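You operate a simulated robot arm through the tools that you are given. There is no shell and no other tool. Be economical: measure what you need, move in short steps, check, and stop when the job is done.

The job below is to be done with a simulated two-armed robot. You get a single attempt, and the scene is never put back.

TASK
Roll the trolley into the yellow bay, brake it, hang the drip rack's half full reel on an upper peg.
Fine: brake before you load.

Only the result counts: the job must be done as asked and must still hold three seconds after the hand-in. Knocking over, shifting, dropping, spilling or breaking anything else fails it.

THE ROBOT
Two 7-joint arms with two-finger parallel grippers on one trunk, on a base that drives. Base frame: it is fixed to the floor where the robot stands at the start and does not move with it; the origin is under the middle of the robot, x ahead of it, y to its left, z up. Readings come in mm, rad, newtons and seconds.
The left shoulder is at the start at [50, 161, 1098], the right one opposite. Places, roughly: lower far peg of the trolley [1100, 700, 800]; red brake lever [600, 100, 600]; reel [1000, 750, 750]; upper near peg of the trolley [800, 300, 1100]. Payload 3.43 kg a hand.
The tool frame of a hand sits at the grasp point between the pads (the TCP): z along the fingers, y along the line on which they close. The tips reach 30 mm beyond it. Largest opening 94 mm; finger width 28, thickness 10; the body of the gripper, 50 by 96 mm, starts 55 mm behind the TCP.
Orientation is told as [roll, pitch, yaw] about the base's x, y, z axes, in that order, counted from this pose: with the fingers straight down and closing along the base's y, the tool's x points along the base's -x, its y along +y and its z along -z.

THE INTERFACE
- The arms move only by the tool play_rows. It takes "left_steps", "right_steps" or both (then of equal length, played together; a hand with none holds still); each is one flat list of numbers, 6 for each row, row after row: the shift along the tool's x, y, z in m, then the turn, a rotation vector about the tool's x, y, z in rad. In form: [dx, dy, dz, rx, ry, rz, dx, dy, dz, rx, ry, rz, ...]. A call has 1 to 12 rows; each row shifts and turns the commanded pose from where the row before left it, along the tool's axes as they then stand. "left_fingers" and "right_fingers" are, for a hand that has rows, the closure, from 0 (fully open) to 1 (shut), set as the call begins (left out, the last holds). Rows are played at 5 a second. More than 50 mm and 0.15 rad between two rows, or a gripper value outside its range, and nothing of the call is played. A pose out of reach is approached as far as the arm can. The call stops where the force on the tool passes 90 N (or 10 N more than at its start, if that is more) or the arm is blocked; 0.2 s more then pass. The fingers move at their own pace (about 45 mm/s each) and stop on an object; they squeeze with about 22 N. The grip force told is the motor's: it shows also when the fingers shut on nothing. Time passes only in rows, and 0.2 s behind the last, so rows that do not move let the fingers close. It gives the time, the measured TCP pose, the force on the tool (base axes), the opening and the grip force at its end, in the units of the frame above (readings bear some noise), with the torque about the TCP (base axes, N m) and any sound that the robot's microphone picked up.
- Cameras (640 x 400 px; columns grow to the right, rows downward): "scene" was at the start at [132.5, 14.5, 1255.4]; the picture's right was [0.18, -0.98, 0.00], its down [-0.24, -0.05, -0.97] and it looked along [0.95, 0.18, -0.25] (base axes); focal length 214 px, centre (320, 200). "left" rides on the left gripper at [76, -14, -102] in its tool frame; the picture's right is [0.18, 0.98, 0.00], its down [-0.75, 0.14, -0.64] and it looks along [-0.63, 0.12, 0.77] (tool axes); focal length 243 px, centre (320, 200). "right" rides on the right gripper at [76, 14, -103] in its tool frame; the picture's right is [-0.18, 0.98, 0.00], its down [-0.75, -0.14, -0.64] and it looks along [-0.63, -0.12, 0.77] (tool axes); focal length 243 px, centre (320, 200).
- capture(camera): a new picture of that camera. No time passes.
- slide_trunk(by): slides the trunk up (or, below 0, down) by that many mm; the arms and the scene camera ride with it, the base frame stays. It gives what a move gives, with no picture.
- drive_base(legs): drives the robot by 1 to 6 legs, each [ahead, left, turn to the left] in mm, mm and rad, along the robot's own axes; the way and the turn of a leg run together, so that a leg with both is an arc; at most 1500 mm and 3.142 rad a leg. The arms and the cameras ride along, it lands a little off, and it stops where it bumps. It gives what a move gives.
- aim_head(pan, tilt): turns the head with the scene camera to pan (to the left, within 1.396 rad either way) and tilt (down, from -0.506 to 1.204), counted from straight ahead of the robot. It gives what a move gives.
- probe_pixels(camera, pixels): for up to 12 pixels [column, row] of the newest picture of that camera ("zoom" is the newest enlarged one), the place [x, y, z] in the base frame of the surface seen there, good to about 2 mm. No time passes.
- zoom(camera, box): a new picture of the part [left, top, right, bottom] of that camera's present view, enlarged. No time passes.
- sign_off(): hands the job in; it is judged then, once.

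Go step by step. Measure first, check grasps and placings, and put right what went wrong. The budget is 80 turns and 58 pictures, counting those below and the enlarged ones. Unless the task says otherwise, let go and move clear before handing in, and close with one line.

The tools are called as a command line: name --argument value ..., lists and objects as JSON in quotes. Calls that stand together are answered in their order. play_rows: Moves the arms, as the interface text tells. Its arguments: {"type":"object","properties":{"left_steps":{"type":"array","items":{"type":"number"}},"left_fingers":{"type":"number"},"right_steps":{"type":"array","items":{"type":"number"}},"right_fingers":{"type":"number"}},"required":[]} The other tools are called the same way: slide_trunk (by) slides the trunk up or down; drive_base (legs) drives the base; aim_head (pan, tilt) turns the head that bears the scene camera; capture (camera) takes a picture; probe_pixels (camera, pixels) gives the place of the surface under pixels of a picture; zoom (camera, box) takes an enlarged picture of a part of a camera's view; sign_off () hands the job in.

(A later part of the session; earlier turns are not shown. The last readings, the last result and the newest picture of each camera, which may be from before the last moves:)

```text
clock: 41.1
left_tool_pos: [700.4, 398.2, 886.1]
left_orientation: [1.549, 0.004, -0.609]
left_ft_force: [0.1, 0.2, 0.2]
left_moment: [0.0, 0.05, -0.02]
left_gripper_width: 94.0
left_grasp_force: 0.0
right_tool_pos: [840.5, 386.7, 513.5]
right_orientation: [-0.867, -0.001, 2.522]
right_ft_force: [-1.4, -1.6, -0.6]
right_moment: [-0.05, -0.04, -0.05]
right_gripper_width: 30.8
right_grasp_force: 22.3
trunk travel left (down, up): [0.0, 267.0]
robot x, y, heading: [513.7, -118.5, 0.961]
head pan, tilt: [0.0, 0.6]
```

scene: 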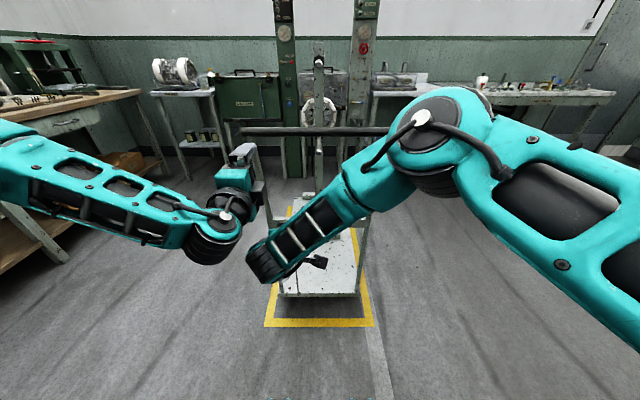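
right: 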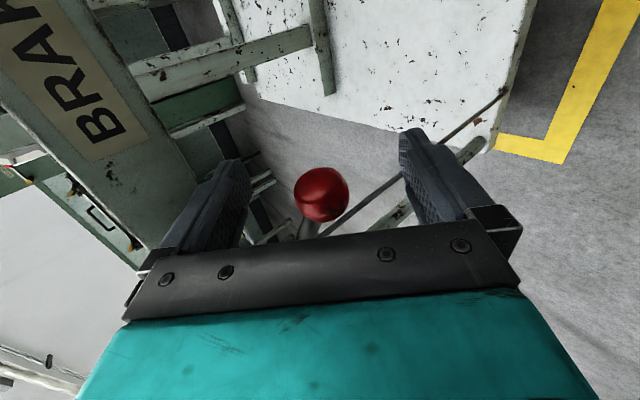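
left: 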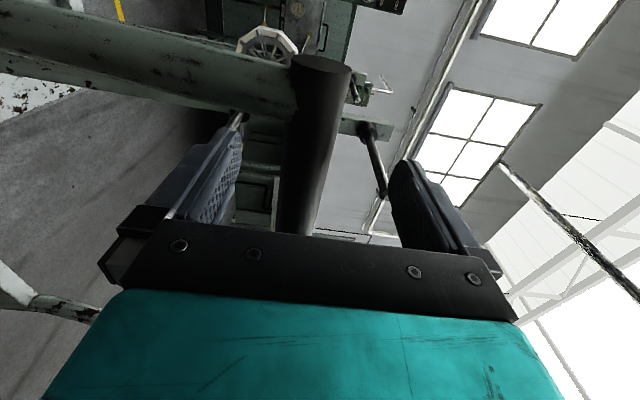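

Knob is gripped (30.8 mm). I'll test the downward swing with a small arc step.

play_rows --right_steps '[-0.009, 0.0062, 0.0053, 0, 0, 0, -0.009, 0.0058, 0.0049, 0, 0, 0]'

```text
clock: 41.7
left_tool_pos: [701.0, 395.4, 889.6]
left_orientation: [1.553, 0.004, -0.61]
left_ft_force: [0.4, -0.4, -1.0]
left_moment: [0.01, -0.03, 0.01]
left_gripper_width: 93.9
left_grasp_force: 0.0
right_tool_pos: [842.4, 391.3, 508.8]
right_orientation: [-0.899, 0.007, 2.507]
right_ft_force: [25.9, -12.0, 42.2]
right_moment: [0.59, 1.06, 0.15]
right_gripper_width: 29.8
right_grasp_force: 22.1
right hand out of reach, approached as far as the arm can: row 2
trunk travel left (down, up): [0.0, 267.0]
robot x, y, heading: [514.2, -119.8, 0.967]
head pan, tilt: [0.0, 0.6]
```

The lever pushed back with about 50 N and didn't move, so that is its stop. I'll undo and swing it up instead.

play_rows --right_steps '[0.018, -0.012, -0.0102, 0, 0, 0, 0.0085, -0.0082, -0.007, 0, 0, 0, 0.008, -0.0082, -0.0068, 0, 0, 0]'

```text
clock: 42.5
left_tool_pos: [697.3, 400.0, 886.3]
left_orientation: [1.547, 0.001, -0.608]
left_ft_force: [-0.5, 0.8, 0.3]
left_moment: [0.02, 0.01, 0.02]
left_gripper_width: 93.6
left_grasp_force: 0.0
right_tool_pos: [848.2, 373.5, 538.6]
right_orientation: [-0.873, -0.009, 2.54]
right_ft_force: [-20.1, 34.9, 12.8]
right_moment: [-0.11, -0.29, -0.25]
right_gripper_width: 30.2
right_grasp_force: 22.2
trunk travel left (down, up): [0.0, 267.0]
robot x, y, heading: [512.4, -122.6, 0.964]
head pan, tilt: [0.0, 0.6]
```

It moves upward: z 513→539. The sideways 36 N suggests a slightly smaller radius, so I'll continue up with less rightward motion.

play_rows --right_steps '[0.0, -0.0092, -0.0078, 0, 0, 0, 0.0, -0.0092, -0.0078, 0, 0, 0, 0, -0.0092, -0.0078, 0, 0, 0]'

zoom --camera "scene" --box '[200, 170, 440, 320]'

```text
clock: 43.3
left_tool_pos: [700.5, 397.0, 884.9]
left_orientation: [1.547, 0.004, -0.611]
left_ft_force: [-0.6, 0.4, -0.5]
left_moment: [0.03, -0.01, -0.01]
left_gripper_width: 93.9
left_grasp_force: 0.0
right_tool_pos: [853.8, 363.9, 565.0]
right_orientation: [-0.859, 0.001, 2.524]
right_ft_force: [-12.4, 1.3, -4.4]
right_moment: [-0.3, -0.3, -0.13]
right_gripper_width: 29.9
right_grasp_force: 21.8
trunk travel left (down, up): [0.0, 267.0]
robot x, y, heading: [515.0, -125.0, 0.965]
head pan, tilt: [0.0, 0.6]
```

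```text
2.67 times, centred on (320, 245) of scene
```

zoom: 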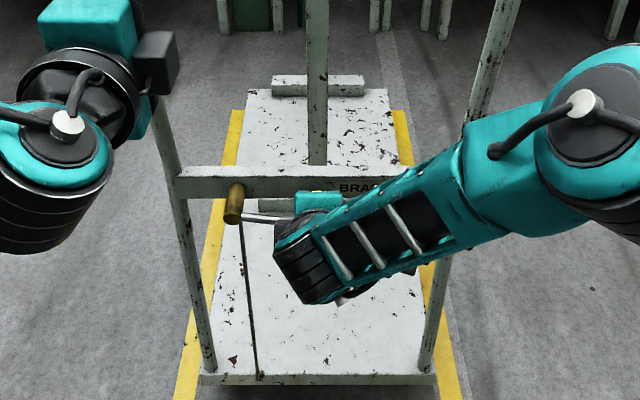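

The lever is now near horizontal (z 565). Continue the arc upward.

play_rows --right_steps '[0.001, -0.013, -0.0109, 0, 0, 0, 0, -0.013, -0.0109, 0, 0, 0, -0.003, -0.013, -0.0109, 0, 0, 0]'

```text
clock: 44.1
left_tool_pos: [698.2, 397.8, 886.5]
left_orientation: [1.546, 0.006, -0.607]
left_ft_force: [0.1, -0.7, -0.6]
left_moment: [0.01, 0.02, 0.01]
left_gripper_width: 94.0
left_grasp_force: 0.1
right_tool_pos: [854.1, 371.1, 622.8]
right_orientation: [-0.871, -0.001, 2.523]
right_ft_force: [-6.9, 7.1, -9.3]
right_moment: [-0.11, -0.29, -0.12]
right_gripper_width: 29.5
right_grasp_force: 21.7
trunk travel left (down, up): [0.0, 267.0]
robot x, y, heading: [514.5, -125.2, 0.966]
head pan, tilt: [0.0, 0.6]
```

Now about +20° with little force. Continue along the arc, moving left as it rises.

play_rows --right_steps '[-0.0095, -0.015, -0.0126, 0, 0, 0, -0.0145, -0.0138, -0.0116, 0, 0, 0]'

```text
clock: 44.7
left_tool_pos: [702.5, 397.7, 883.8]
left_orientation: [1.546, 0.006, -0.611]
left_ft_force: [0.4, -0.2, 0.6]
left_moment: [0.03, 0.05, 0.02]
left_gripper_width: 93.8
left_grasp_force: 0.0
right_tool_pos: [839.7, 379.9, 652.1]
right_orientation: [-0.858, 0.004, 2.511]
right_ft_force: [15.6, -9.4, -29.1]
right_moment: [-0.5, -0.4, -0.42]
right_gripper_width: 29.9
right_grasp_force: 21.6
trunk travel left (down, up): [0.0, 267.0]
robot x, y, heading: [516.5, -119.5, 0.97]
head pan, tilt: [0.0, 0.6]
```

Force rises at z 652 (29 N down, about 18 N to the right), maybe the far stop. One more small push along the tangent.

play_rows --right_steps '[-0.009, -0.008, -0.0067, 0, 0, 0, 0, 0, 0, 0, 0, 0]'

zoom --camera "scene" --box '[200, 170, 440, 320]'

```text
clock: 45.3
left_tool_pos: [701.9, 397.4, 885.0]
left_orientation: [1.546, 0.007, -0.612]
left_ft_force: [0.4, -0.1, -1.1]
left_moment: [0.04, -0.04, 0.01]
left_gripper_width: 94.0
left_grasp_force: 0.1
right_tool_pos: [832.1, 384.7, 660.7]
right_orientation: [-0.852, 0.007, 2.515]
right_ft_force: [9.7, -40.7, -17.9]
right_moment: [-2.03, 0.46, 0.55]
right_gripper_width: 30.4
right_grasp_force: 23.2
trunk travel left (down, up): [0.0, 267.0]
robot x, y, heading: [516.8, -118.7, 0.961]
head pan, tilt: [0.0, 0.6]
```

```text
2.67 times, centred on (320, 245) of scene
```

zoom: 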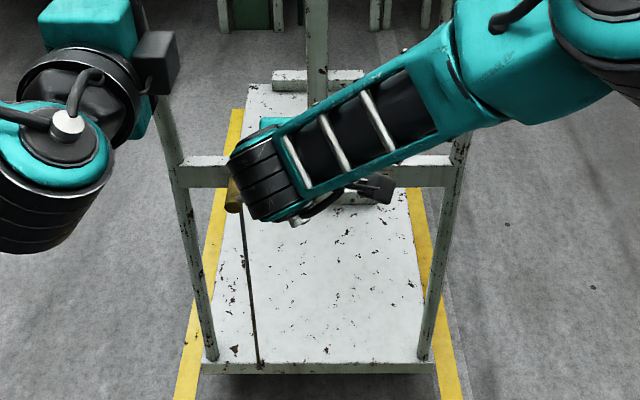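

The reaction now points backward as well, possibly fingertips rubbing the crossbar. I'll open, back off along the tool axis, and look at the lever.

play_rows --right_steps '[0, 0, 0, 0, 0, 0, 0, 0, 0, 0, 0, 0, 0, 0, 0, 0, 0, 0, 0, 0, -0.03, 0, 0, 0, 0, 0, -0.03, 0, 0, 0, 0, 0, -0.03, 0, 0, 0, 0, 0, -0.03, 0, 0, 0]' --right_fingers 0

capture --camera "right"

```text
clock: 46.9
left_tool_pos: [700.3, 397.4, 886.6]
left_orientation: [1.55, 0.003, -0.609]
left_ft_force: [0.1, 0.6, 0.0]
left_moment: [0.01, 0.03, -0.01]
left_gripper_width: 93.8
left_grasp_force: 0.0
right_tool_pos: [775.3, 314.6, 744.8]
right_orientation: [-0.869, -0.002, 2.522]
right_ft_force: [-0.3, 0.2, 0.7]
right_moment: [-0.01, -0.03, -0.01]
right_gripper_width: 94.2
right_grasp_force: 0.1
trunk travel left (down, up): [0.0, 267.0]
robot x, y, heading: [517.3, -125.9, 0.966]
head pan, tilt: [0.0, 0.6]
```

```text
27 pictures are left
```

right: 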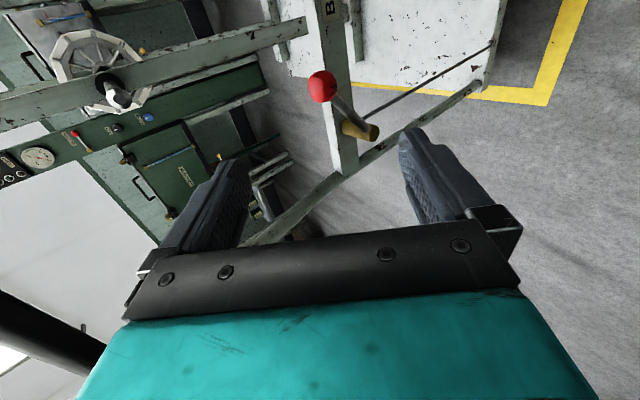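

probe_pixels --camera "right" --pixels '[[323, 87], [355, 128], [375, 134], [342, 105]]'

aim_head --pan 0.1 --tilt 0.8

zoom --camera "scene" --box '[200, 100, 440, 250]'

```text
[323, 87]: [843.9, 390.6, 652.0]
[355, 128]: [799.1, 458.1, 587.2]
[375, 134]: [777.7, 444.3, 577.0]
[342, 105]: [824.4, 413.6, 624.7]
```

```text
clock: 47.6
left_tool_pos: [699.8, 397.3, 885.9]
left_orientation: [1.547, 0.006, -0.608]
left_ft_force: [-0.7, 0.6, 1.7]
left_moment: [-0.04, -0.02, 0.03]
left_gripper_width: 93.9
left_grasp_force: 0.0
right_tool_pos: [773.4, 315.2, 744.2]
right_orientation: [-0.87, -0.002, 2.526]
right_ft_force: [-0.5, -0.5, 0.8]
right_moment: [-0.01, 0.01, 0.01]
right_gripper_width: 94.1
right_grasp_force: 0.1
trunk travel left (down, up): [0.0, 267.0]
robot x, y, heading: [514.6, -124.3, 0.961]
head pan, tilt: [0.099, 0.799]
```

```text
2.67 times, centred on (320, 175) of scene
```

zoom: 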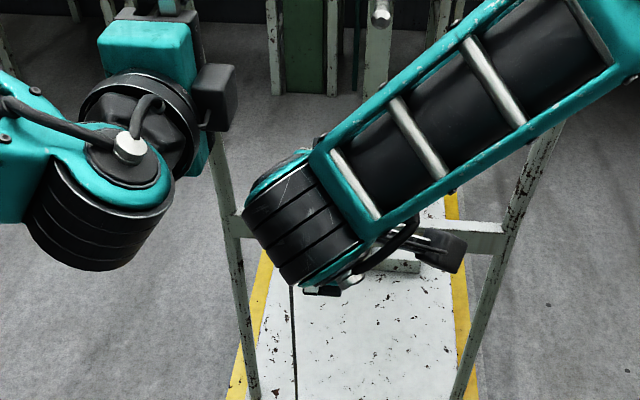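

The knob went from z 515 to about 650, mirrored about the hub and against a stop. I'll test the brake by gently pushing the bar with the closed left fist at z 936.

slide_trunk --by 50

play_rows --left_steps '[0, 0, 0, 0, 0, 0, 0, 0, 0, 0, 0, 0, 0, 0, 0, 0, 0, 0, 0, 0, 0, 0, 0, 0, 0, 0, 0.012, 0, 0, 0, 0, 0, 0.012, 0, 0, 0, 0, 0, 0.012, 0, 0, 0]' --left_fingers 1

```text
clock: 48.5
left_tool_pos: [700.4, 397.9, 936.2]
left_orientation: [1.545, 0.004, -0.61]
left_ft_force: [-0.2, 0.4, 0.3]
left_moment: [0.0, 0.01, 0.01]
left_gripper_width: 93.9
left_grasp_force: 0.2
right_tool_pos: [775.7, 314.9, 794.1]
right_orientation: [-0.869, -0.003, 2.525]
right_ft_force: [0.9, -0.4, 0.0]
right_moment: [0.0, -0.02, 0.04]
right_gripper_width: 94.0
right_grasp_force: 0.0
trunk travel left (down, up): [-50.0, 217.0]
robot x, y, heading: [513.5, -124.8, 0.964]
head pan, tilt: [0.099, 0.799]
```

```text
clock: 50.1
left_tool_pos: [711.7, 429.8, 939.3]
left_orientation: [1.546, 0.003, -0.613]
left_ft_force: [-0.1, -0.2, 0.5]
left_moment: [0.02, 0.0, 0.01]
left_gripper_width: 0.0
left_grasp_force: 21.7
left hand out of reach, approached as far as the arm can: row 5, 7
right_tool_pos: [773.8, 314.6, 795.1]
right_orientation: [-0.871, -0.001, 2.522]
right_ft_force: [-0.5, 0.8, -0.5]
right_moment: [-0.03, -0.02, 0.0]
right_gripper_width: 94.0
right_grasp_force: 0.0
trunk travel left (down, up): [-50.0, 217.0]
robot x, y, heading: [514.5, -125.2, 0.962]
head pan, tilt: [0.099, 0.799]
```

No contact yet and the arm is at its extent. I'll nudge the base 20 mm ahead and read the force.

drive_base --legs '[[20, 0, 0]]'

capture --camera "left"

```text
clock: 50.9
left_tool_pos: [723.4, 445.0, 939.4]
left_orientation: [1.545, 0.003, -0.61]
left_ft_force: [0.0, -0.2, 0.4]
left_moment: [0.0, 0.02, 0.0]
left_gripper_width: 0.0
left_grasp_force: 21.9
right_tool_pos: [785.7, 328.8, 794.1]
right_orientation: [-0.869, -0.002, 2.523]
right_ft_force: [-0.4, -0.8, 0.4]
right_moment: [0.01, -0.03, 0.0]
right_gripper_width: 93.9
right_grasp_force: 0.1
trunk travel left (down, up): [-50.0, 217.0]
robot x, y, heading: [523.0, -105.8, 0.959]
head pan, tilt: [0.099, 0.799]
```

```text
25 pictures are left
```

left: 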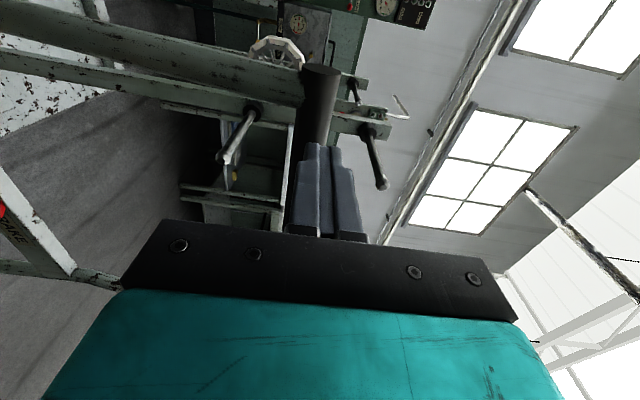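

The fist should already touch the bar if the trolley hadn't moved; I'll probe the bar to see whether the trolley shifted.

probe_pixels --camera "left" --pixels '[[320, 110], [318, 70], [252, 112], [372, 128], [270, 45]]'

aim_head --pan 0 --tilt 0.6

capture --camera "scene"

```text
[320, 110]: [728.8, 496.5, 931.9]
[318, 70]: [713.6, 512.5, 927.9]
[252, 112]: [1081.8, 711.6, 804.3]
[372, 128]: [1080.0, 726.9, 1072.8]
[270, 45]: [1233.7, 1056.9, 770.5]
```

```text
clock: 51.6
left_tool_pos: [722.6, 445.5, 940.6]
left_orientation: [1.545, 0.005, -0.611]
left_ft_force: [-0.1, -0.1, -0.9]
left_moment: [-0.05, 0.03, -0.02]
left_gripper_width: 0.1
left_grasp_force: 22.3
right_tool_pos: [785.5, 330.6, 795.2]
right_orientation: [-0.871, -0.002, 2.524]
right_ft_force: [-0.2, -0.1, -0.8]
right_moment: [0.0, -0.01, 0.02]
right_gripper_width: 93.9
right_grasp_force: 0.0
trunk travel left (down, up): [-50.0, 217.0]
robot x, y, heading: [523.9, -106.9, 0.962]
head pan, tilt: [0.0, 0.6]
```

```text
24 pictures are left
```

scene: 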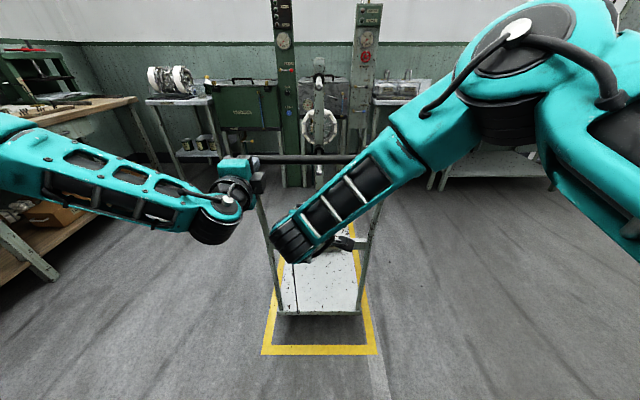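

The bar is about 15 mm beyond the fist, so the trolley may have rolled. I'll check the deck corners again.

zoom --camera "scene" --box '[240, 200, 400, 360]'

probe_pixels --camera "scene" --pixels '[[278, 311], [360, 311], [320, 311], [268, 345], [320, 345], [262, 354], [376, 354], [366, 300]]'

```text
2.50 times, centred on (320, 280) of scene
```

zoom: 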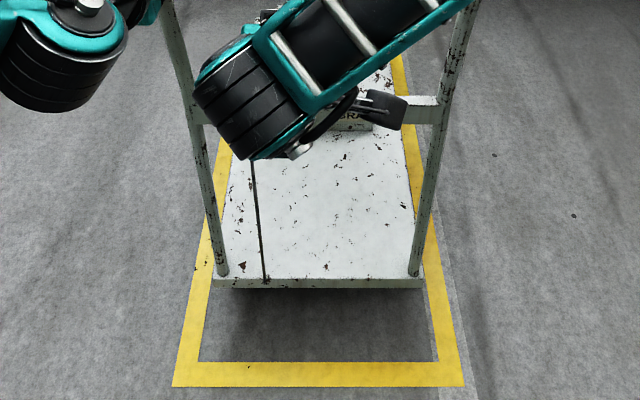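

```text
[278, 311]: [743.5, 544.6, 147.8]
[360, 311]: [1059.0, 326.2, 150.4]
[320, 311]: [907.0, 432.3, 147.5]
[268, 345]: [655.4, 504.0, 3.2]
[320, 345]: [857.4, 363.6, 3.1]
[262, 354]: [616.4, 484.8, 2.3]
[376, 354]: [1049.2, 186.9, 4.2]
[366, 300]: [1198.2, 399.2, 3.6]
```

The trolley crept about 36 mm forward during the lever work; its front edge is still about 16 mm inside the far line. I'll grip the bar with the left hand and pull back slightly to learn whether the brake holds, re-centring the trolley if it doesn't.

play_rows --left_steps '[0, 0, 0, 0, 0, 0, 0, 0, 0, 0, 0, 0, 0, 0, 0, 0, 0, 0, 0, 0, 0, 0, 0, 0, 0, 0, 0, 0, 0, 0]' --left_fingers 0

drive_base --legs '[[58, 0, 0]]'

play_rows --left_steps '[0, 0, 0, 0, 0, 0, 0, 0, 0, 0, 0, 0, 0, 0, 0, 0, 0, 0, 0, 0, 0, 0, 0, 0, 0, 0, 0, 0, 0, 0, 0, 0, 0, 0, 0, 0]' --left_fingers 1

drive_base --legs '[[-25, 0, 0]]'

capture --camera "scene"

```text
clock: 52.8
left_tool_pos: [722.6, 445.6, 938.9]
left_orientation: [1.547, 0.003, -0.611]
left_ft_force: [0.6, 0.8, 0.7]
left_moment: [0.03, -0.02, -0.03]
left_gripper_width: 93.9
left_grasp_force: 0.1
right_tool_pos: [785.6, 329.8, 795.8]
right_orientation: [-0.871, -0.002, 2.524]
right_ft_force: [1.2, -0.3, 0.3]
right_moment: [0.0, 0.01, 0.01]
right_gripper_width: 94.2
right_grasp_force: 0.1
trunk travel left (down, up): [-50.0, 217.0]
robot x, y, heading: [526.2, -106.9, 0.963]
head pan, tilt: [0.0, 0.6]
```

```text
clock: 53.8
left_tool_pos: [755.8, 491.9, 937.6]
left_orientation: [1.548, 0.003, -0.613]
left_ft_force: [-0.2, 0.4, 1.3]
left_moment: [0.02, 0.0, 0.01]
left_gripper_width: 94.1
left_grasp_force: 0.0
right_tool_pos: [819.5, 376.9, 794.8]
right_orientation: [-0.869, -0.004, 2.522]
right_ft_force: [0.4, 0.4, 1.0]
right_moment: [0.0, -0.01, -0.03]
right_gripper_width: 94.0
right_grasp_force: 0.1
trunk travel left (down, up): [-50.0, 217.0]
robot x, y, heading: [557.3, -58.1, 0.962]
head pan, tilt: [0.0, 0.6]
```

```text
clock: 55.2
left_tool_pos: [756.6, 491.6, 931.1]
left_orientation: [1.524, 0.006, -0.615]
left_ft_force: [1.8, -7.7, -0.8]
left_moment: [-0.08, -0.31, 0.14]
left_gripper_width: 28.4
left_grasp_force: 22.0
right_tool_pos: [820.4, 377.9, 794.3]
right_orientation: [-0.869, -0.002, 2.521]
right_ft_force: [0.1, 0.4, -0.2]
right_moment: [-0.01, 0.0, -0.02]
right_gripper_width: 94.0
right_grasp_force: 0.1
trunk travel left (down, up): [-50.0, 217.0]
robot x, y, heading: [555.7, -62.3, 0.96]
head pan, tilt: [0.0, 0.6]
```

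```text
clock: 56.0
left_tool_pos: [742.1, 474.8, 930.1]
left_orientation: [1.525, 0.006, -0.61]
left_ft_force: [6.0, 3.8, -35.7]
left_moment: [0.01, -0.31, 0.09]
left_gripper_width: 28.3
left_grasp_force: 22.2
right_tool_pos: [806.4, 359.1, 792.0]
right_orientation: [-0.865, -0.002, 2.52]
right_ft_force: [0.3, -0.8, -0.5]
right_moment: [0.02, -0.02, 0.0]
right_gripper_width: 94.0
right_grasp_force: 0.1
trunk travel left (down, up): [-50.0, 217.0]
robot x, y, heading: [543.6, -81.8, 0.958]
head pan, tilt: [0.0, 0.6]
```

```text
22 pictures are left
```

scene: 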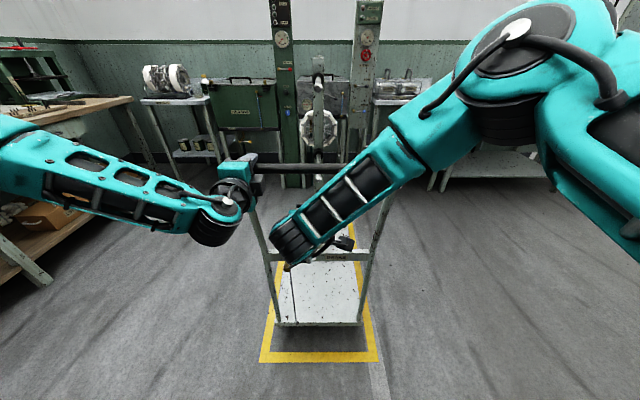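

Probing the deck edge to see whether it moved with the pull.

probe_pixels --camera "scene" --pixels '[[275, 321], [361, 321], [320, 321], [320, 322], [322, 168], [300, 168]]'

zoom --camera "scene" --box '[240, 200, 400, 360]'

```text
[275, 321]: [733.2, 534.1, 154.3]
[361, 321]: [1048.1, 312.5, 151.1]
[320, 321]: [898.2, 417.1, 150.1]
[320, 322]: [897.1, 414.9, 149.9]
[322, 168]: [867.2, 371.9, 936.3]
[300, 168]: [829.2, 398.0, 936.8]
```

```text
2.50 times, centred on (320, 280) of scene
```

zoom: 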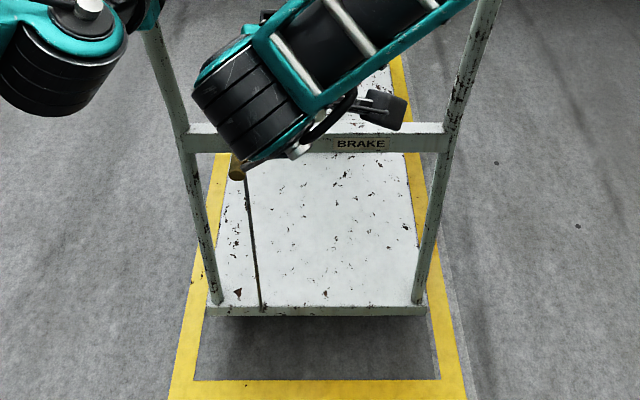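

The trolley rolled back about 17 mm at low force, so the brake is not set yet; the lever must go further. I'll pull back 12 mm more to centre, keep the left hand holding the bar, and find the knob again.

drive_base --legs '[[-14, 0, 0]]'

capture --camera "right"

```text
clock: 56.8
left_tool_pos: [733.7, 461.6, 929.4]
left_orientation: [1.525, 0.004, -0.611]
left_ft_force: [3.8, 3.6, -17.1]
left_moment: [-0.11, -0.44, -0.41]
left_gripper_width: 28.4
left_grasp_force: 21.7
right_tool_pos: [799.0, 346.0, 793.7]
right_orientation: [-0.868, 0.0, 2.521]
right_ft_force: [-0.4, -0.8, -1.1]
right_moment: [0.0, 0.0, 0.03]
right_gripper_width: 94.2
right_grasp_force: 0.1
trunk travel left (down, up): [-50.0, 217.0]
robot x, y, heading: [539.3, -91.1, 0.959]
head pan, tilt: [0.0, 0.6]
```

```text
20 pictures are left
```

right: 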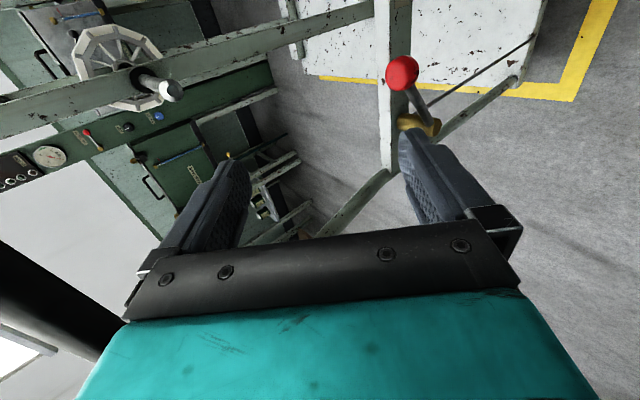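

probe_pixels --camera "right" --pixels '[[402, 73], [390, 73], [414, 73], [402, 60], [402, 86], [430, 128], [410, 122]]'

```text
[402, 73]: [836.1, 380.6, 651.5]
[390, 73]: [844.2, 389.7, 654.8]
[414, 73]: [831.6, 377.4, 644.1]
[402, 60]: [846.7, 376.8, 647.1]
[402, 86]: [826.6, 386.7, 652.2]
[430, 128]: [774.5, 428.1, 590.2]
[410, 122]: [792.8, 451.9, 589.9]
```

The knob centre is near (842,389,640), about 36° above horizontal. I'll grip it shallowly with the fingertips so they stay clear of the crossbar, while the left hand holds the trolley.

play_rows --right_steps '[0.005, 0.0395, 0, 0, 0, 0, 0.005, 0.0395, 0, 0, 0, 0, 0, 0, 0.043, 0, 0, 0, 0, 0, 0.043, 0, 0, 0, 0, 0, 0.043, 0, 0, 0]'

play_rows --right_steps '[0, 0, 0, 0, 0, 0, 0, 0, 0, 0, 0, 0, 0, 0, 0, 0, 0, 0, 0, 0, 0, 0, 0, 0, 0, 0, 0, 0, 0, 0]' --right_fingers 1

capture --camera "right"

```text
clock: 58.0
left_tool_pos: [733.9, 461.4, 930.2]
left_orientation: [1.522, 0.008, -0.613]
left_ft_force: [0.6, -1.0, -10.8]
left_moment: [-0.21, -0.39, 0.25]
left_gripper_width: 28.6
left_grasp_force: 22.3
right_tool_pos: [830.7, 377.6, 650.3]
right_orientation: [-0.869, 0.0, 2.522]
right_ft_force: [-0.6, 0.2, 0.3]
right_moment: [0.02, 0.0, -0.02]
right_gripper_width: 94.2
right_grasp_force: 0.1
trunk travel left (down, up): [-50.0, 217.0]
robot x, y, heading: [533.9, -89.9, 0.958]
head pan, tilt: [0.0, 0.6]
```

```text
clock: 59.2
left_tool_pos: [733.2, 460.2, 930.3]
left_orientation: [1.522, 0.008, -0.612]
left_ft_force: [-1.8, -2.8, -14.0]
left_moment: [-0.18, -0.31, -0.04]
left_gripper_width: 28.4
left_grasp_force: 22.6
right_tool_pos: [831.6, 378.2, 651.5]
right_orientation: [-0.868, -0.001, 2.522]
right_ft_force: [1.8, -0.6, -0.6]
right_moment: [-0.36, 0.06, 0.54]
right_gripper_width: 30.3
right_grasp_force: 22.5
trunk travel left (down, up): [-50.0, 217.0]
robot x, y, heading: [534.0, -89.9, 0.958]
head pan, tilt: [0.0, 0.6]
```

```text
19 pictures are left
```

right: 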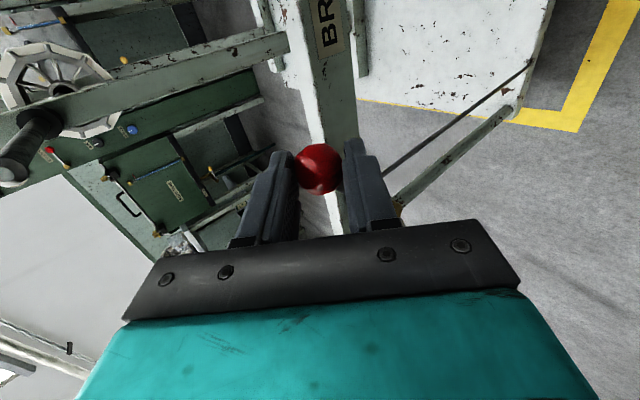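

Gripped at the fingertips. Continuing the arc up and left in small steps.

play_rows --right_steps '[-0.008, -0.0068, -0.0058, 0, 0, 0, -0.008, -0.0062, -0.0052, 0, 0, 0]'

```text
clock: 59.8
left_tool_pos: [735.7, 465.1, 929.7]
left_orientation: [1.527, 0.007, -0.608]
left_ft_force: [-4.6, 10.4, -7.2]
left_moment: [-0.12, -0.53, -0.16]
left_gripper_width: 28.4
left_grasp_force: 22.3
right_tool_pos: [828.4, 380.7, 657.2]
right_orientation: [-0.853, 0.016, 2.504]
right_ft_force: [27.8, -27.1, 0.0]
right_moment: [-1.54, -1.04, -0.4]
right_gripper_width: 31.5
right_grasp_force: 21.8
trunk travel left (down, up): [-50.0, 217.0]
robot x, y, heading: [538.9, -89.7, 0.956]
head pan, tilt: [0.0, 0.6]
```

It resists at 39 N after 7 mm, either a stop or an over-centre detent. I'll press a bit harder along the tangent within the limit.

play_rows --right_steps '[-0.008, -0.008, -0.0067, 0, 0, 0, -0.008, -0.007, -0.0058, 0, 0, 0]'

capture --camera "right"

```text
clock: 60.4
left_tool_pos: [731.9, 459.9, 931.0]
left_orientation: [1.521, 0.007, -0.615]
left_ft_force: [-5.1, -1.5, -9.8]
left_moment: [-0.3, -0.31, -0.57]
left_gripper_width: 28.5
left_grasp_force: 22.4
right_tool_pos: [802.4, 399.4, 690.8]
right_orientation: [-0.873, -0.004, 2.527]
right_ft_force: [0.6, 0.6, -0.1]
right_moment: [-0.02, -0.03, -0.04]
right_gripper_width: 0.0
right_grasp_force: 22.5
trunk travel left (down, up): [-50.0, 217.0]
robot x, y, heading: [534.7, -89.6, 0.959]
head pan, tilt: [0.0, 0.6]
```

```text
18 pictures are left
```

right: 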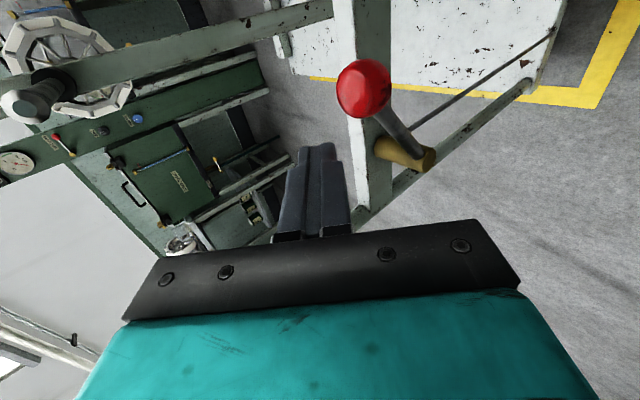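

The fingers slipped off; the knob hardly moved. I'll measure the lever's actual angle from the rod and then push from below with the closed fist.

probe_pixels --camera "right" --pixels '[[365, 88], [348, 88], [382, 88], [365, 66], [365, 110], [386, 118], [393, 127], [402, 138], [420, 160], [385, 148]]'

zoom --camera "right" --box '[300, 30, 460, 230]'

```text
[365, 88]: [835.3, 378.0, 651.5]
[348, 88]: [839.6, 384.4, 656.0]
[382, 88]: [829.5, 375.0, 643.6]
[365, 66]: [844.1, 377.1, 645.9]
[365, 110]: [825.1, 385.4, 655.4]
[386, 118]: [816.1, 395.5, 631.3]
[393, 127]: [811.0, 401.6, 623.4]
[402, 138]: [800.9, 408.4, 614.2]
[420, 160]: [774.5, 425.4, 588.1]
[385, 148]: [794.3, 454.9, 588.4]
```

```text
2.00 times, centred on (380, 130) of right
```

zoom: 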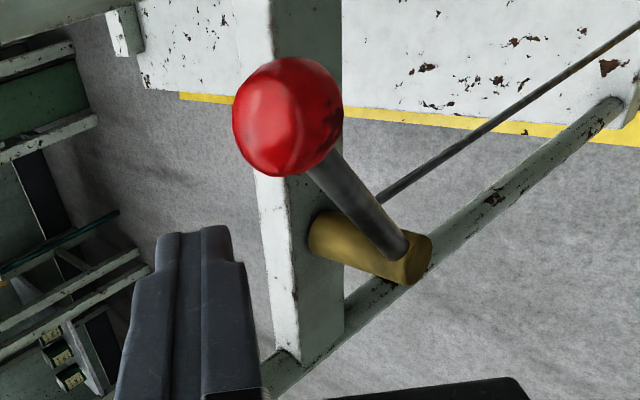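

The lever rod is at about 41°. I'll circle the closed fist to the lower right of the knob to press it along its tangent without relying on grip.

play_rows --right_steps '[0, 0, -0.035, 0, 0, 0, 0.042, 0.01, 0, 0, 0, 0, 0.033, 0.02, 0, 0, 0, 0, 0, 0.03, 0, 0, 0, 0, 0, 0, 0.04, 0, 0, 0, 0, 0, 0.039, 0, 0, 0]'

capture --camera "right"

```text
clock: 61.8
left_tool_pos: [734.2, 462.0, 929.3]
left_orientation: [1.524, 0.006, -0.61]
left_ft_force: [-0.3, -1.1, -15.4]
left_moment: [-0.16, -0.3, 0.42]
left_gripper_width: 28.7
left_grasp_force: 21.7
right_tool_pos: [867.3, 351.5, 614.6]
right_orientation: [-0.87, -0.002, 2.522]
right_ft_force: [-0.2, 0.5, -0.1]
right_moment: [-0.01, 0.0, 0.05]
right_gripper_width: 0.0
right_grasp_force: 22.4
trunk travel left (down, up): [-50.0, 217.0]
robot x, y, heading: [535.5, -89.1, 0.959]
head pan, tilt: [0.0, 0.6]
```

```text
16 pictures are left
```

right: 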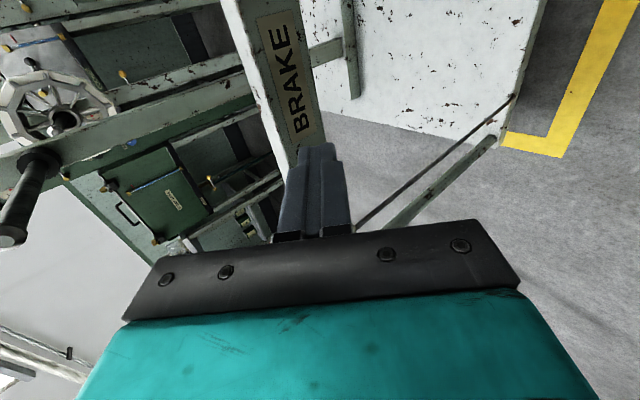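

The fist is right and below the knob. I'll align and press along the tangent.

play_rows --right_steps '[-0.006, 0.0115, 0.0097, 0, 0, 0, -0.0085, -0.0075, -0.0063, 0, 0, 0, -0.0085, -0.0075, -0.0063, 0, 0, 0, -0.0066, -0.0058, -0.0049, 0, 0, 0, -0.0066, -0.0058, -0.0049, 0, 0, 0]'

```text
clock: 63.0
left_tool_pos: [735.7, 463.9, 929.4]
left_orientation: [1.524, 0.007, -0.61]
left_ft_force: [6.5, 12.2, -14.3]
left_moment: [-0.15, -0.41, -0.31]
left_gripper_width: 28.5
left_grasp_force: 21.8
right_tool_pos: [833.9, 366.6, 626.3]
right_orientation: [-0.855, -0.002, 2.521]
right_ft_force: [-2.2, -19.1, -15.2]
right_moment: [-0.03, -0.05, 0.07]
right_gripper_width: 0.0
right_grasp_force: 21.8
trunk travel left (down, up): [-50.0, 217.0]
robot x, y, heading: [538.3, -91.8, 0.958]
head pan, tilt: [0.0, 0.6]
```

Contact made (about 24 N). Pressing on along the tangent.

play_rows --right_steps '[-0.0066, -0.0058, -0.0049, 0, 0, 0, -0.0066, -0.0058, -0.0049, 0, 0, 0, -0.0066, -0.0058, -0.0049, 0, 0, 0]'

capture --camera "right"

```text
clock: 63.8
left_tool_pos: [734.7, 464.1, 930.3]
left_orientation: [1.527, 0.005, -0.609]
left_ft_force: [-7.7, 6.9, 3.4]
left_moment: [-0.07, -0.45, -0.32]
left_gripper_width: 28.4
left_grasp_force: 21.8
right_tool_pos: [823.8, 370.3, 638.5]
right_orientation: [-0.833, 0.012, 2.506]
right_ft_force: [21.0, -18.4, -67.2]
right_moment: [-1.12, 0.56, -0.5]
right_gripper_width: 0.0
right_grasp_force: 22.2
trunk travel left (down, up): [-50.0, 217.0]
robot x, y, heading: [537.8, -91.8, 0.962]
head pan, tilt: [0.0, 0.6]
```

```text
15 pictures are left
```

right: 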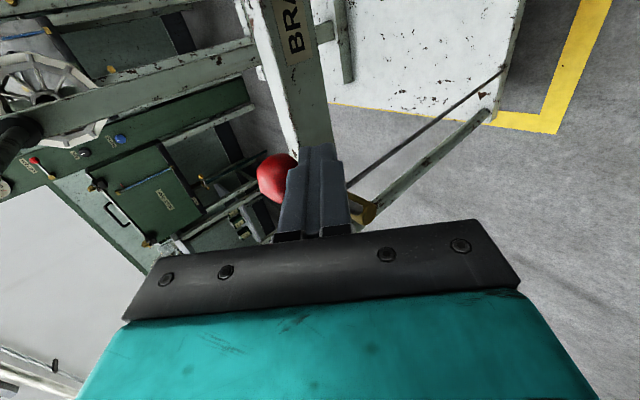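

A hard stop: about 69 N along the tangent with no more travel, so the lever is at its engaged end. I'll back the right hand off and test the hold quantitatively with a small left-arm pull.

play_rows --right_steps '[0.015, 0.0116, 0.0098, 0, 0, 0, 0.015, 0.0116, 0.0098, 0, 0, 0, 0, 0, -0.04, 0, 0, 0, 0, 0, -0.05, 0, 0, 0]'

play_rows --left_steps '[0, 0, -0.006, 0, 0, 0, 0, 0, -0.006, 0, 0, 0]'

play_rows --left_steps '[0, 0, -0.008, 0, 0, 0]'

```text
clock: 64.8
left_tool_pos: [733.1, 460.9, 930.9]
left_orientation: [1.525, 0.006, -0.615]
left_ft_force: [0.8, -2.2, -5.4]
left_moment: [-0.44, -0.52, -0.5]
left_gripper_width: 23.7
left_grasp_force: 21.8
right_tool_pos: [804.9, 307.5, 684.1]
right_orientation: [-0.873, -0.003, 2.52]
right_ft_force: [0.5, -0.2, -0.1]
right_moment: [0.01, 0.02, -0.03]
right_gripper_width: 0.0
right_grasp_force: 22.0
trunk travel left (down, up): [-50.0, 217.0]
robot x, y, heading: [536.6, -91.8, 0.96]
head pan, tilt: [0.0, 0.6]
```

```text
clock: 65.4
left_tool_pos: [727.1, 450.2, 930.3]
left_orientation: [1.521, 0.008, -0.613]
left_ft_force: [0.4, -5.7, -9.3]
left_moment: [-0.47, -0.43, 0.41]
left_gripper_width: 24.0
left_grasp_force: 21.9
right_tool_pos: [805.5, 307.2, 683.8]
right_orientation: [-0.87, -0.002, 2.519]
right_ft_force: [-0.2, 0.5, 0.2]
right_moment: [0.03, -0.01, -0.02]
right_gripper_width: 0.1
right_grasp_force: 22.4
trunk travel left (down, up): [-50.0, 217.0]
robot x, y, heading: [535.8, -89.4, 0.961]
head pan, tilt: [0.0, 0.6]
```

```text
clock: 65.8
left_tool_pos: [722.0, 443.1, 930.3]
left_orientation: [1.522, 0.005, -0.613]
left_ft_force: [-0.2, -7.8, -10.4]
left_moment: [-0.57, -0.38, 0.42]
left_gripper_width: 23.9
left_grasp_force: 21.9
right_tool_pos: [805.8, 307.0, 683.1]
right_orientation: [-0.87, -0.001, 2.52]
right_ft_force: [-0.1, -0.4, 0.4]
right_moment: [-0.04, 0.02, -0.02]
right_gripper_width: 0.0
right_grasp_force: 22.3
trunk travel left (down, up): [-50.0, 217.0]
robot x, y, heading: [535.3, -93.7, 0.957]
head pan, tilt: [0.0, 0.6]
```

The opening changed to 23.7 mm, so the fingers may be slipping off a stationary bar. Checking the deck position again.

capture --camera "scene"

probe_pixels --camera "scene" --pixels '[[275, 321], [361, 321], [320, 321], [320, 318], [320, 324], [320, 327], [300, 168]]'

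```text
14 pictures are left
```

scene: 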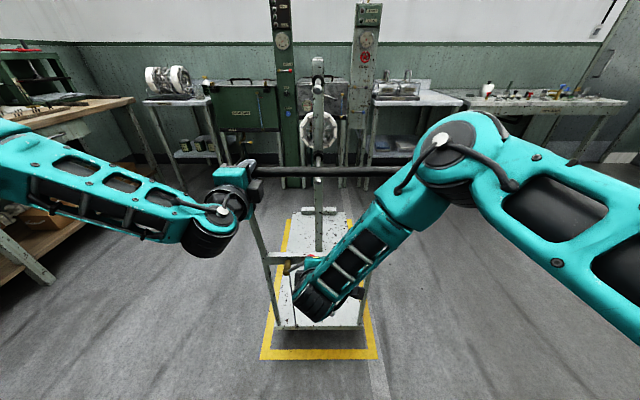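

```text
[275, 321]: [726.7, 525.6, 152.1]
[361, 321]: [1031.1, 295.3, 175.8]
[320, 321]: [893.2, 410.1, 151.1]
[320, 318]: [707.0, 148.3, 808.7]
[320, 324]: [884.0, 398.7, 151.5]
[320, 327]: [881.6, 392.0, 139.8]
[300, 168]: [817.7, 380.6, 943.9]
```

The trolley still rolled back with the pull, so the brake isn't holding. I'll look at the lever's present angle.

zoom --camera "scene" --box '[250, 230, 370, 305]'

```text
5.33 times, centred on (310, 268) of scene
```

zoom: 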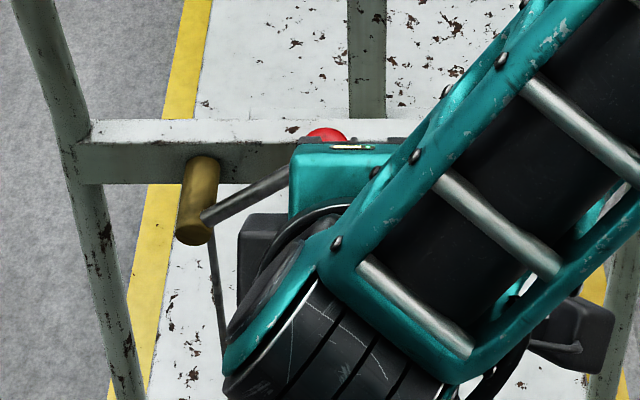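

probe_pixels --camera "zoom" --pixels '[[215, 210], [250, 193], [283, 174], [326, 133], [200, 175], [192, 235], [140, 158], [216, 270], [224, 330], [140, 130]]'

```text
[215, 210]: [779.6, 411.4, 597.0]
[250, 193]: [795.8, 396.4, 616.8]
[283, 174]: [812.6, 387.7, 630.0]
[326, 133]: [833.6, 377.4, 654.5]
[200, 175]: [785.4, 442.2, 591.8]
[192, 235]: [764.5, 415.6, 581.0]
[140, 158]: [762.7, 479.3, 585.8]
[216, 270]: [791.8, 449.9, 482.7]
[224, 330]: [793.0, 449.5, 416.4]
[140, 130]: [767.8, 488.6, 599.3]
```

The lever is at +40°, a hard stop. The gripped pull can't separate slip from rolling, so I'll open the left hand and push the bar with the palm (the trolley needs about 15 mm forward anyway), reading the force.

play_rows --left_steps '[0, 0, 0, 0, 0, 0, 0, 0, 0, 0, 0, 0, 0, 0, 0, 0, 0, 0, 0, 0, 0, 0, 0, 0, 0, 0, 0, 0, 0, 0]' --left_fingers 0

drive_base --legs '[[45, 0, 0]]'

play_rows --left_steps '[0, 0, 0.01, 0, 0, 0, 0, 0, 0.01, 0, 0, 0]'

play_rows --left_steps '[0, 0, 0.01, 0, 0, 0]'

```text
clock: 67.0
left_tool_pos: [722.5, 444.8, 932.3]
left_orientation: [1.528, 0.007, -0.611]
left_ft_force: [-0.2, -0.9, 0.2]
left_moment: [0.02, -0.03, -0.01]
left_gripper_width: 94.4
left_grasp_force: 0.1
right_tool_pos: [804.8, 307.7, 683.6]
right_orientation: [-0.87, -0.002, 2.52]
right_ft_force: [-0.2, -0.4, 1.0]
right_moment: [-0.01, 0.0, 0.03]
right_gripper_width: 0.0
right_grasp_force: 21.8
trunk travel left (down, up): [-50.0, 217.0]
robot x, y, heading: [535.0, -94.1, 0.959]
head pan, tilt: [0.0, 0.6]
```

```text
clock: 67.9
left_tool_pos: [747.5, 482.2, 931.5]
left_orientation: [1.526, 0.007, -0.61]
left_ft_force: [-0.3, 0.3, 0.9]
left_moment: [0.0, -0.01, 0.0]
left_gripper_width: 93.9
left_grasp_force: 0.0
right_tool_pos: [831.1, 344.4, 683.8]
right_orientation: [-0.869, -0.003, 2.522]
right_ft_force: [-0.1, -0.2, -0.2]
right_moment: [0.01, -0.04, 0.0]
right_gripper_width: 0.0
right_grasp_force: 21.9
trunk travel left (down, up): [-50.0, 217.0]
robot x, y, heading: [562.4, -55.0, 0.961]
head pan, tilt: [0.0, 0.6]
```

```text
clock: 68.5
left_tool_pos: [758.6, 499.9, 931.3]
left_orientation: [1.526, 0.004, -0.612]
left_ft_force: [-0.2, 0.8, -0.4]
left_moment: [0.0, -0.03, 0.02]
left_gripper_width: 93.9
left_grasp_force: 0.0
right_tool_pos: [831.0, 343.8, 685.0]
right_orientation: [-0.869, -0.003, 2.523]
right_ft_force: [0.1, -0.4, 0.0]
right_moment: [-0.04, 0.02, -0.02]
right_gripper_width: 0.0
right_grasp_force: 22.2
trunk travel left (down, up): [-50.0, 217.0]
robot x, y, heading: [559.1, -57.7, 0.962]
head pan, tilt: [0.0, 0.6]
```

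```text
clock: 68.9
left_tool_pos: [762.2, 506.4, 934.6]
left_orientation: [1.526, 0.007, -0.613]
left_ft_force: [-0.8, -0.7, 0.1]
left_moment: [-0.01, 0.02, -0.04]
left_gripper_width: 94.0
left_grasp_force: 0.1
left hand out of reach, approached as far as the arm can: row 1
right_tool_pos: [831.7, 344.0, 683.6]
right_orientation: [-0.868, -0.003, 2.521]
right_ft_force: [0.5, 0.3, -0.3]
right_moment: [0.03, -0.02, -0.02]
right_gripper_width: 0.0
right_grasp_force: 21.8
trunk travel left (down, up): [-50.0, 217.0]
robot x, y, heading: [558.3, -51.1, 0.962]
head pan, tilt: [0.0, 0.6]
```

No contact yet; driving ahead 20 mm more.

drive_base --legs '[[20, 0, 0]]'

capture --camera "left"

probe_pixels --camera "left" --pixels '[[320, 150], [320, 190], [320, 100], [300, 200]]'

```text
clock: 69.6
left_tool_pos: [765.3, 510.8, 931.4]
left_orientation: [1.519, 0.005, -0.613]
left_ft_force: [-0.4, -0.6, -0.5]
left_moment: [0.02, -0.01, 0.03]
left_gripper_width: 94.0
left_grasp_force: 0.0
right_tool_pos: [833.4, 348.5, 683.7]
right_orientation: [-0.87, -0.001, 2.522]
right_ft_force: [-0.9, 0.5, 0.6]
right_moment: [-0.02, 0.0, 0.03]
right_gripper_width: 0.1
right_grasp_force: 21.9
trunk travel left (down, up): [-50.0, 217.0]
robot x, y, heading: [566.4, -46.7, 0.965]
head pan, tilt: [0.0, 0.6]
stopped in leg 1: the robot was blocked; the commanded pose is now the measured one
```

```text
12 pictures are left
```

left: 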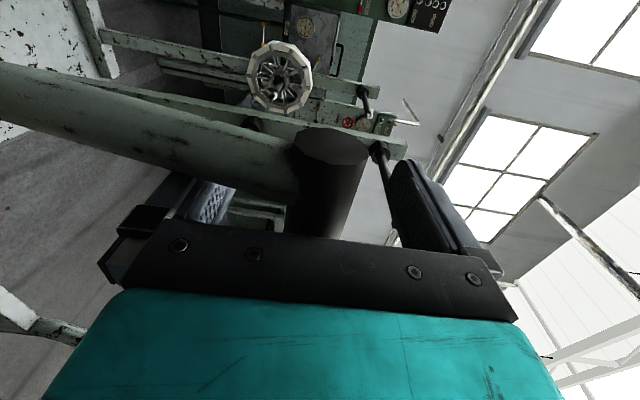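

```text
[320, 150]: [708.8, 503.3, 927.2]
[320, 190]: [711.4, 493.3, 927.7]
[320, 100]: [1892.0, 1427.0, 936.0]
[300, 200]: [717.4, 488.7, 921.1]
```

The base got blocked by the bar instead of rolling the trolley: it now resists. I'll check the deck position against the last value, (882,394) at the edge.

zoom --camera "scene" --box '[240, 220, 400, 380]'

probe_pixels --camera "zoom" --pixels '[[325, 300], [325, 306], [325, 312], [325, 318], [325, 324], [325, 330], [325, 336], [215, 320], [425, 320], [240, 150], [270, 300]]'

```text
2.50 times, centred on (320, 300) of scene
```

zoom: 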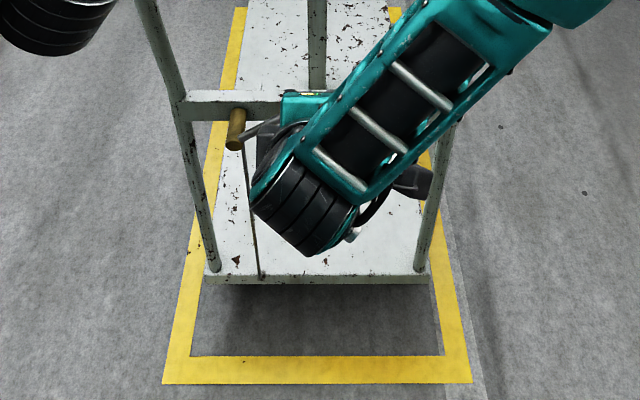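

```text
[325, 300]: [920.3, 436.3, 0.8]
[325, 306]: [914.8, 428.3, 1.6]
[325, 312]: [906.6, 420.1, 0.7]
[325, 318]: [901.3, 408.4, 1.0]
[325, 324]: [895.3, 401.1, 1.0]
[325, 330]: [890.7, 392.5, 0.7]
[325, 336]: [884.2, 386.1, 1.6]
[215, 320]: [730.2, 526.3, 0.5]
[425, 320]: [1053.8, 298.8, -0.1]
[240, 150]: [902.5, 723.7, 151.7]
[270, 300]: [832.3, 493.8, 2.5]
```

probe_pixels --camera "zoom" --pixels '[[325, 268], [325, 272], [325, 275], [325, 278], [325, 282], [207, 274], [428, 274], [275, 128], [262, 132]]'

```text
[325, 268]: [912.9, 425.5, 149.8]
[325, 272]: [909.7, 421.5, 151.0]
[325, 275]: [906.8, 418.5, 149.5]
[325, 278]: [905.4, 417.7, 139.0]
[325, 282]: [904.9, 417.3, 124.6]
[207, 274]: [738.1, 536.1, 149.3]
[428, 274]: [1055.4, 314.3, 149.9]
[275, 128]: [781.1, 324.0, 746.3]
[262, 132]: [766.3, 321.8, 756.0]
```

The deck edge is now at u≈862 (bay margins 30–67 mm, still inside), so something rolled it or pushed it slightly, possibly the right arm. I'll pull the right hand well back, then do a clean palm push with the left hand.

play_rows --left_steps '[0, 0, -0.015, 0, 0, 0, 0, 0, -0.015, 0, 0, 0, 0, 0, 0, 0, 0, 0]' --right_steps '[0, 0, -0.045, 0, 0, 0, 0, 0, -0.045, 0, 0, 0, 0, 0, -0.045, 0, 0, 0]'

drive_base --legs '[[36, 0, 0]]'

play_rows --left_steps '[0, 0, 0.006, 0, 0, 0]'

play_rows --left_steps '[0, 0, 0.006, 0, 0, 0]'

play_rows --left_steps '[0, 0, 0.006, 0, 0, 0]'

```text
clock: 70.4
left_tool_pos: [747.6, 485.8, 933.0]
left_orientation: [1.521, 0.007, -0.614]
left_ft_force: [0.0, -0.6, 0.7]
left_moment: [0.03, -0.04, -0.03]
left_gripper_width: 94.0
left_grasp_force: 0.0
right_tool_pos: [769.5, 259.9, 770.7]
right_orientation: [-0.87, -0.003, 2.522]
right_ft_force: [0.5, 0.6, 0.1]
right_moment: [0.02, 0.0, -0.01]
right_gripper_width: 0.0
right_grasp_force: 22.1
trunk travel left (down, up): [-50.0, 217.0]
robot x, y, heading: [565.0, -53.2, 0.96]
head pan, tilt: [0.0, 0.6]
```

```text
clock: 71.3
left_tool_pos: [767.6, 514.4, 933.3]
left_orientation: [1.518, 0.004, -0.614]
left_ft_force: [0.9, 0.7, -0.1]
left_moment: [-0.02, 0.02, 0.01]
left_gripper_width: 94.0
left_grasp_force: 0.1
right_tool_pos: [789.6, 289.6, 769.9]
right_orientation: [-0.869, -0.001, 2.521]
right_ft_force: [-0.8, -0.8, -0.4]
right_moment: [0.0, 0.0, -0.01]
right_gripper_width: 0.0
right_grasp_force: 21.7
trunk travel left (down, up): [-50.0, 217.0]
robot x, y, heading: [583.9, -20.8, 0.964]
head pan, tilt: [0.0, 0.6]
```

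```text
clock: 71.7
left_tool_pos: [771.3, 518.0, 933.0]
left_orientation: [1.516, 0.005, -0.613]
left_ft_force: [-3.8, -2.7, 0.1]
left_moment: [-0.05, 0.0, 0.06]
left_gripper_width: 94.0
left_grasp_force: 0.2
right_tool_pos: [788.9, 288.2, 772.5]
right_orientation: [-0.871, -0.001, 2.523]
right_ft_force: [0.2, -0.3, 1.2]
right_moment: [0.06, -0.02, 0.03]
right_gripper_width: 0.0
right_grasp_force: 22.2
trunk travel left (down, up): [-50.0, 217.0]
robot x, y, heading: [588.8, -20.0, 0.965]
head pan, tilt: [0.0, 0.6]
```

```text
clock: 72.1
left_tool_pos: [776.0, 522.5, 933.7]
left_orientation: [1.521, 0.006, -0.612]
left_ft_force: [-0.2, 0.9, 0.0]
left_moment: [0.01, -0.02, 0.03]
left_gripper_width: 93.8
left_grasp_force: 0.1
right_tool_pos: [788.8, 289.5, 770.1]
right_orientation: [-0.869, 0.0, 2.52]
right_ft_force: [-0.6, 0.7, 0.7]
right_moment: [0.0, 0.01, 0.01]
right_gripper_width: 0.3
right_grasp_force: 21.8
trunk travel left (down, up): [-50.0, 217.0]
robot x, y, heading: [585.9, -20.1, 0.956]
head pan, tilt: [0.0, 0.6]
```

```text
clock: 72.5
left_tool_pos: [780.6, 528.8, 932.6]
left_orientation: [1.519, 0.005, -0.615]
left_ft_force: [0.0, 0.8, 0.3]
left_moment: [0.0, -0.06, 0.01]
left_gripper_width: 94.1
left_grasp_force: 0.1
right_tool_pos: [790.3, 290.1, 770.4]
right_orientation: [-0.87, -0.001, 2.522]
right_ft_force: [0.3, -0.4, 0.2]
right_moment: [-0.01, 0.01, 0.0]
right_gripper_width: 0.0
right_grasp_force: 22.5
trunk travel left (down, up): [-50.0, 217.0]
robot x, y, heading: [584.2, -21.3, 0.962]
head pan, tilt: [0.0, 0.6]
```

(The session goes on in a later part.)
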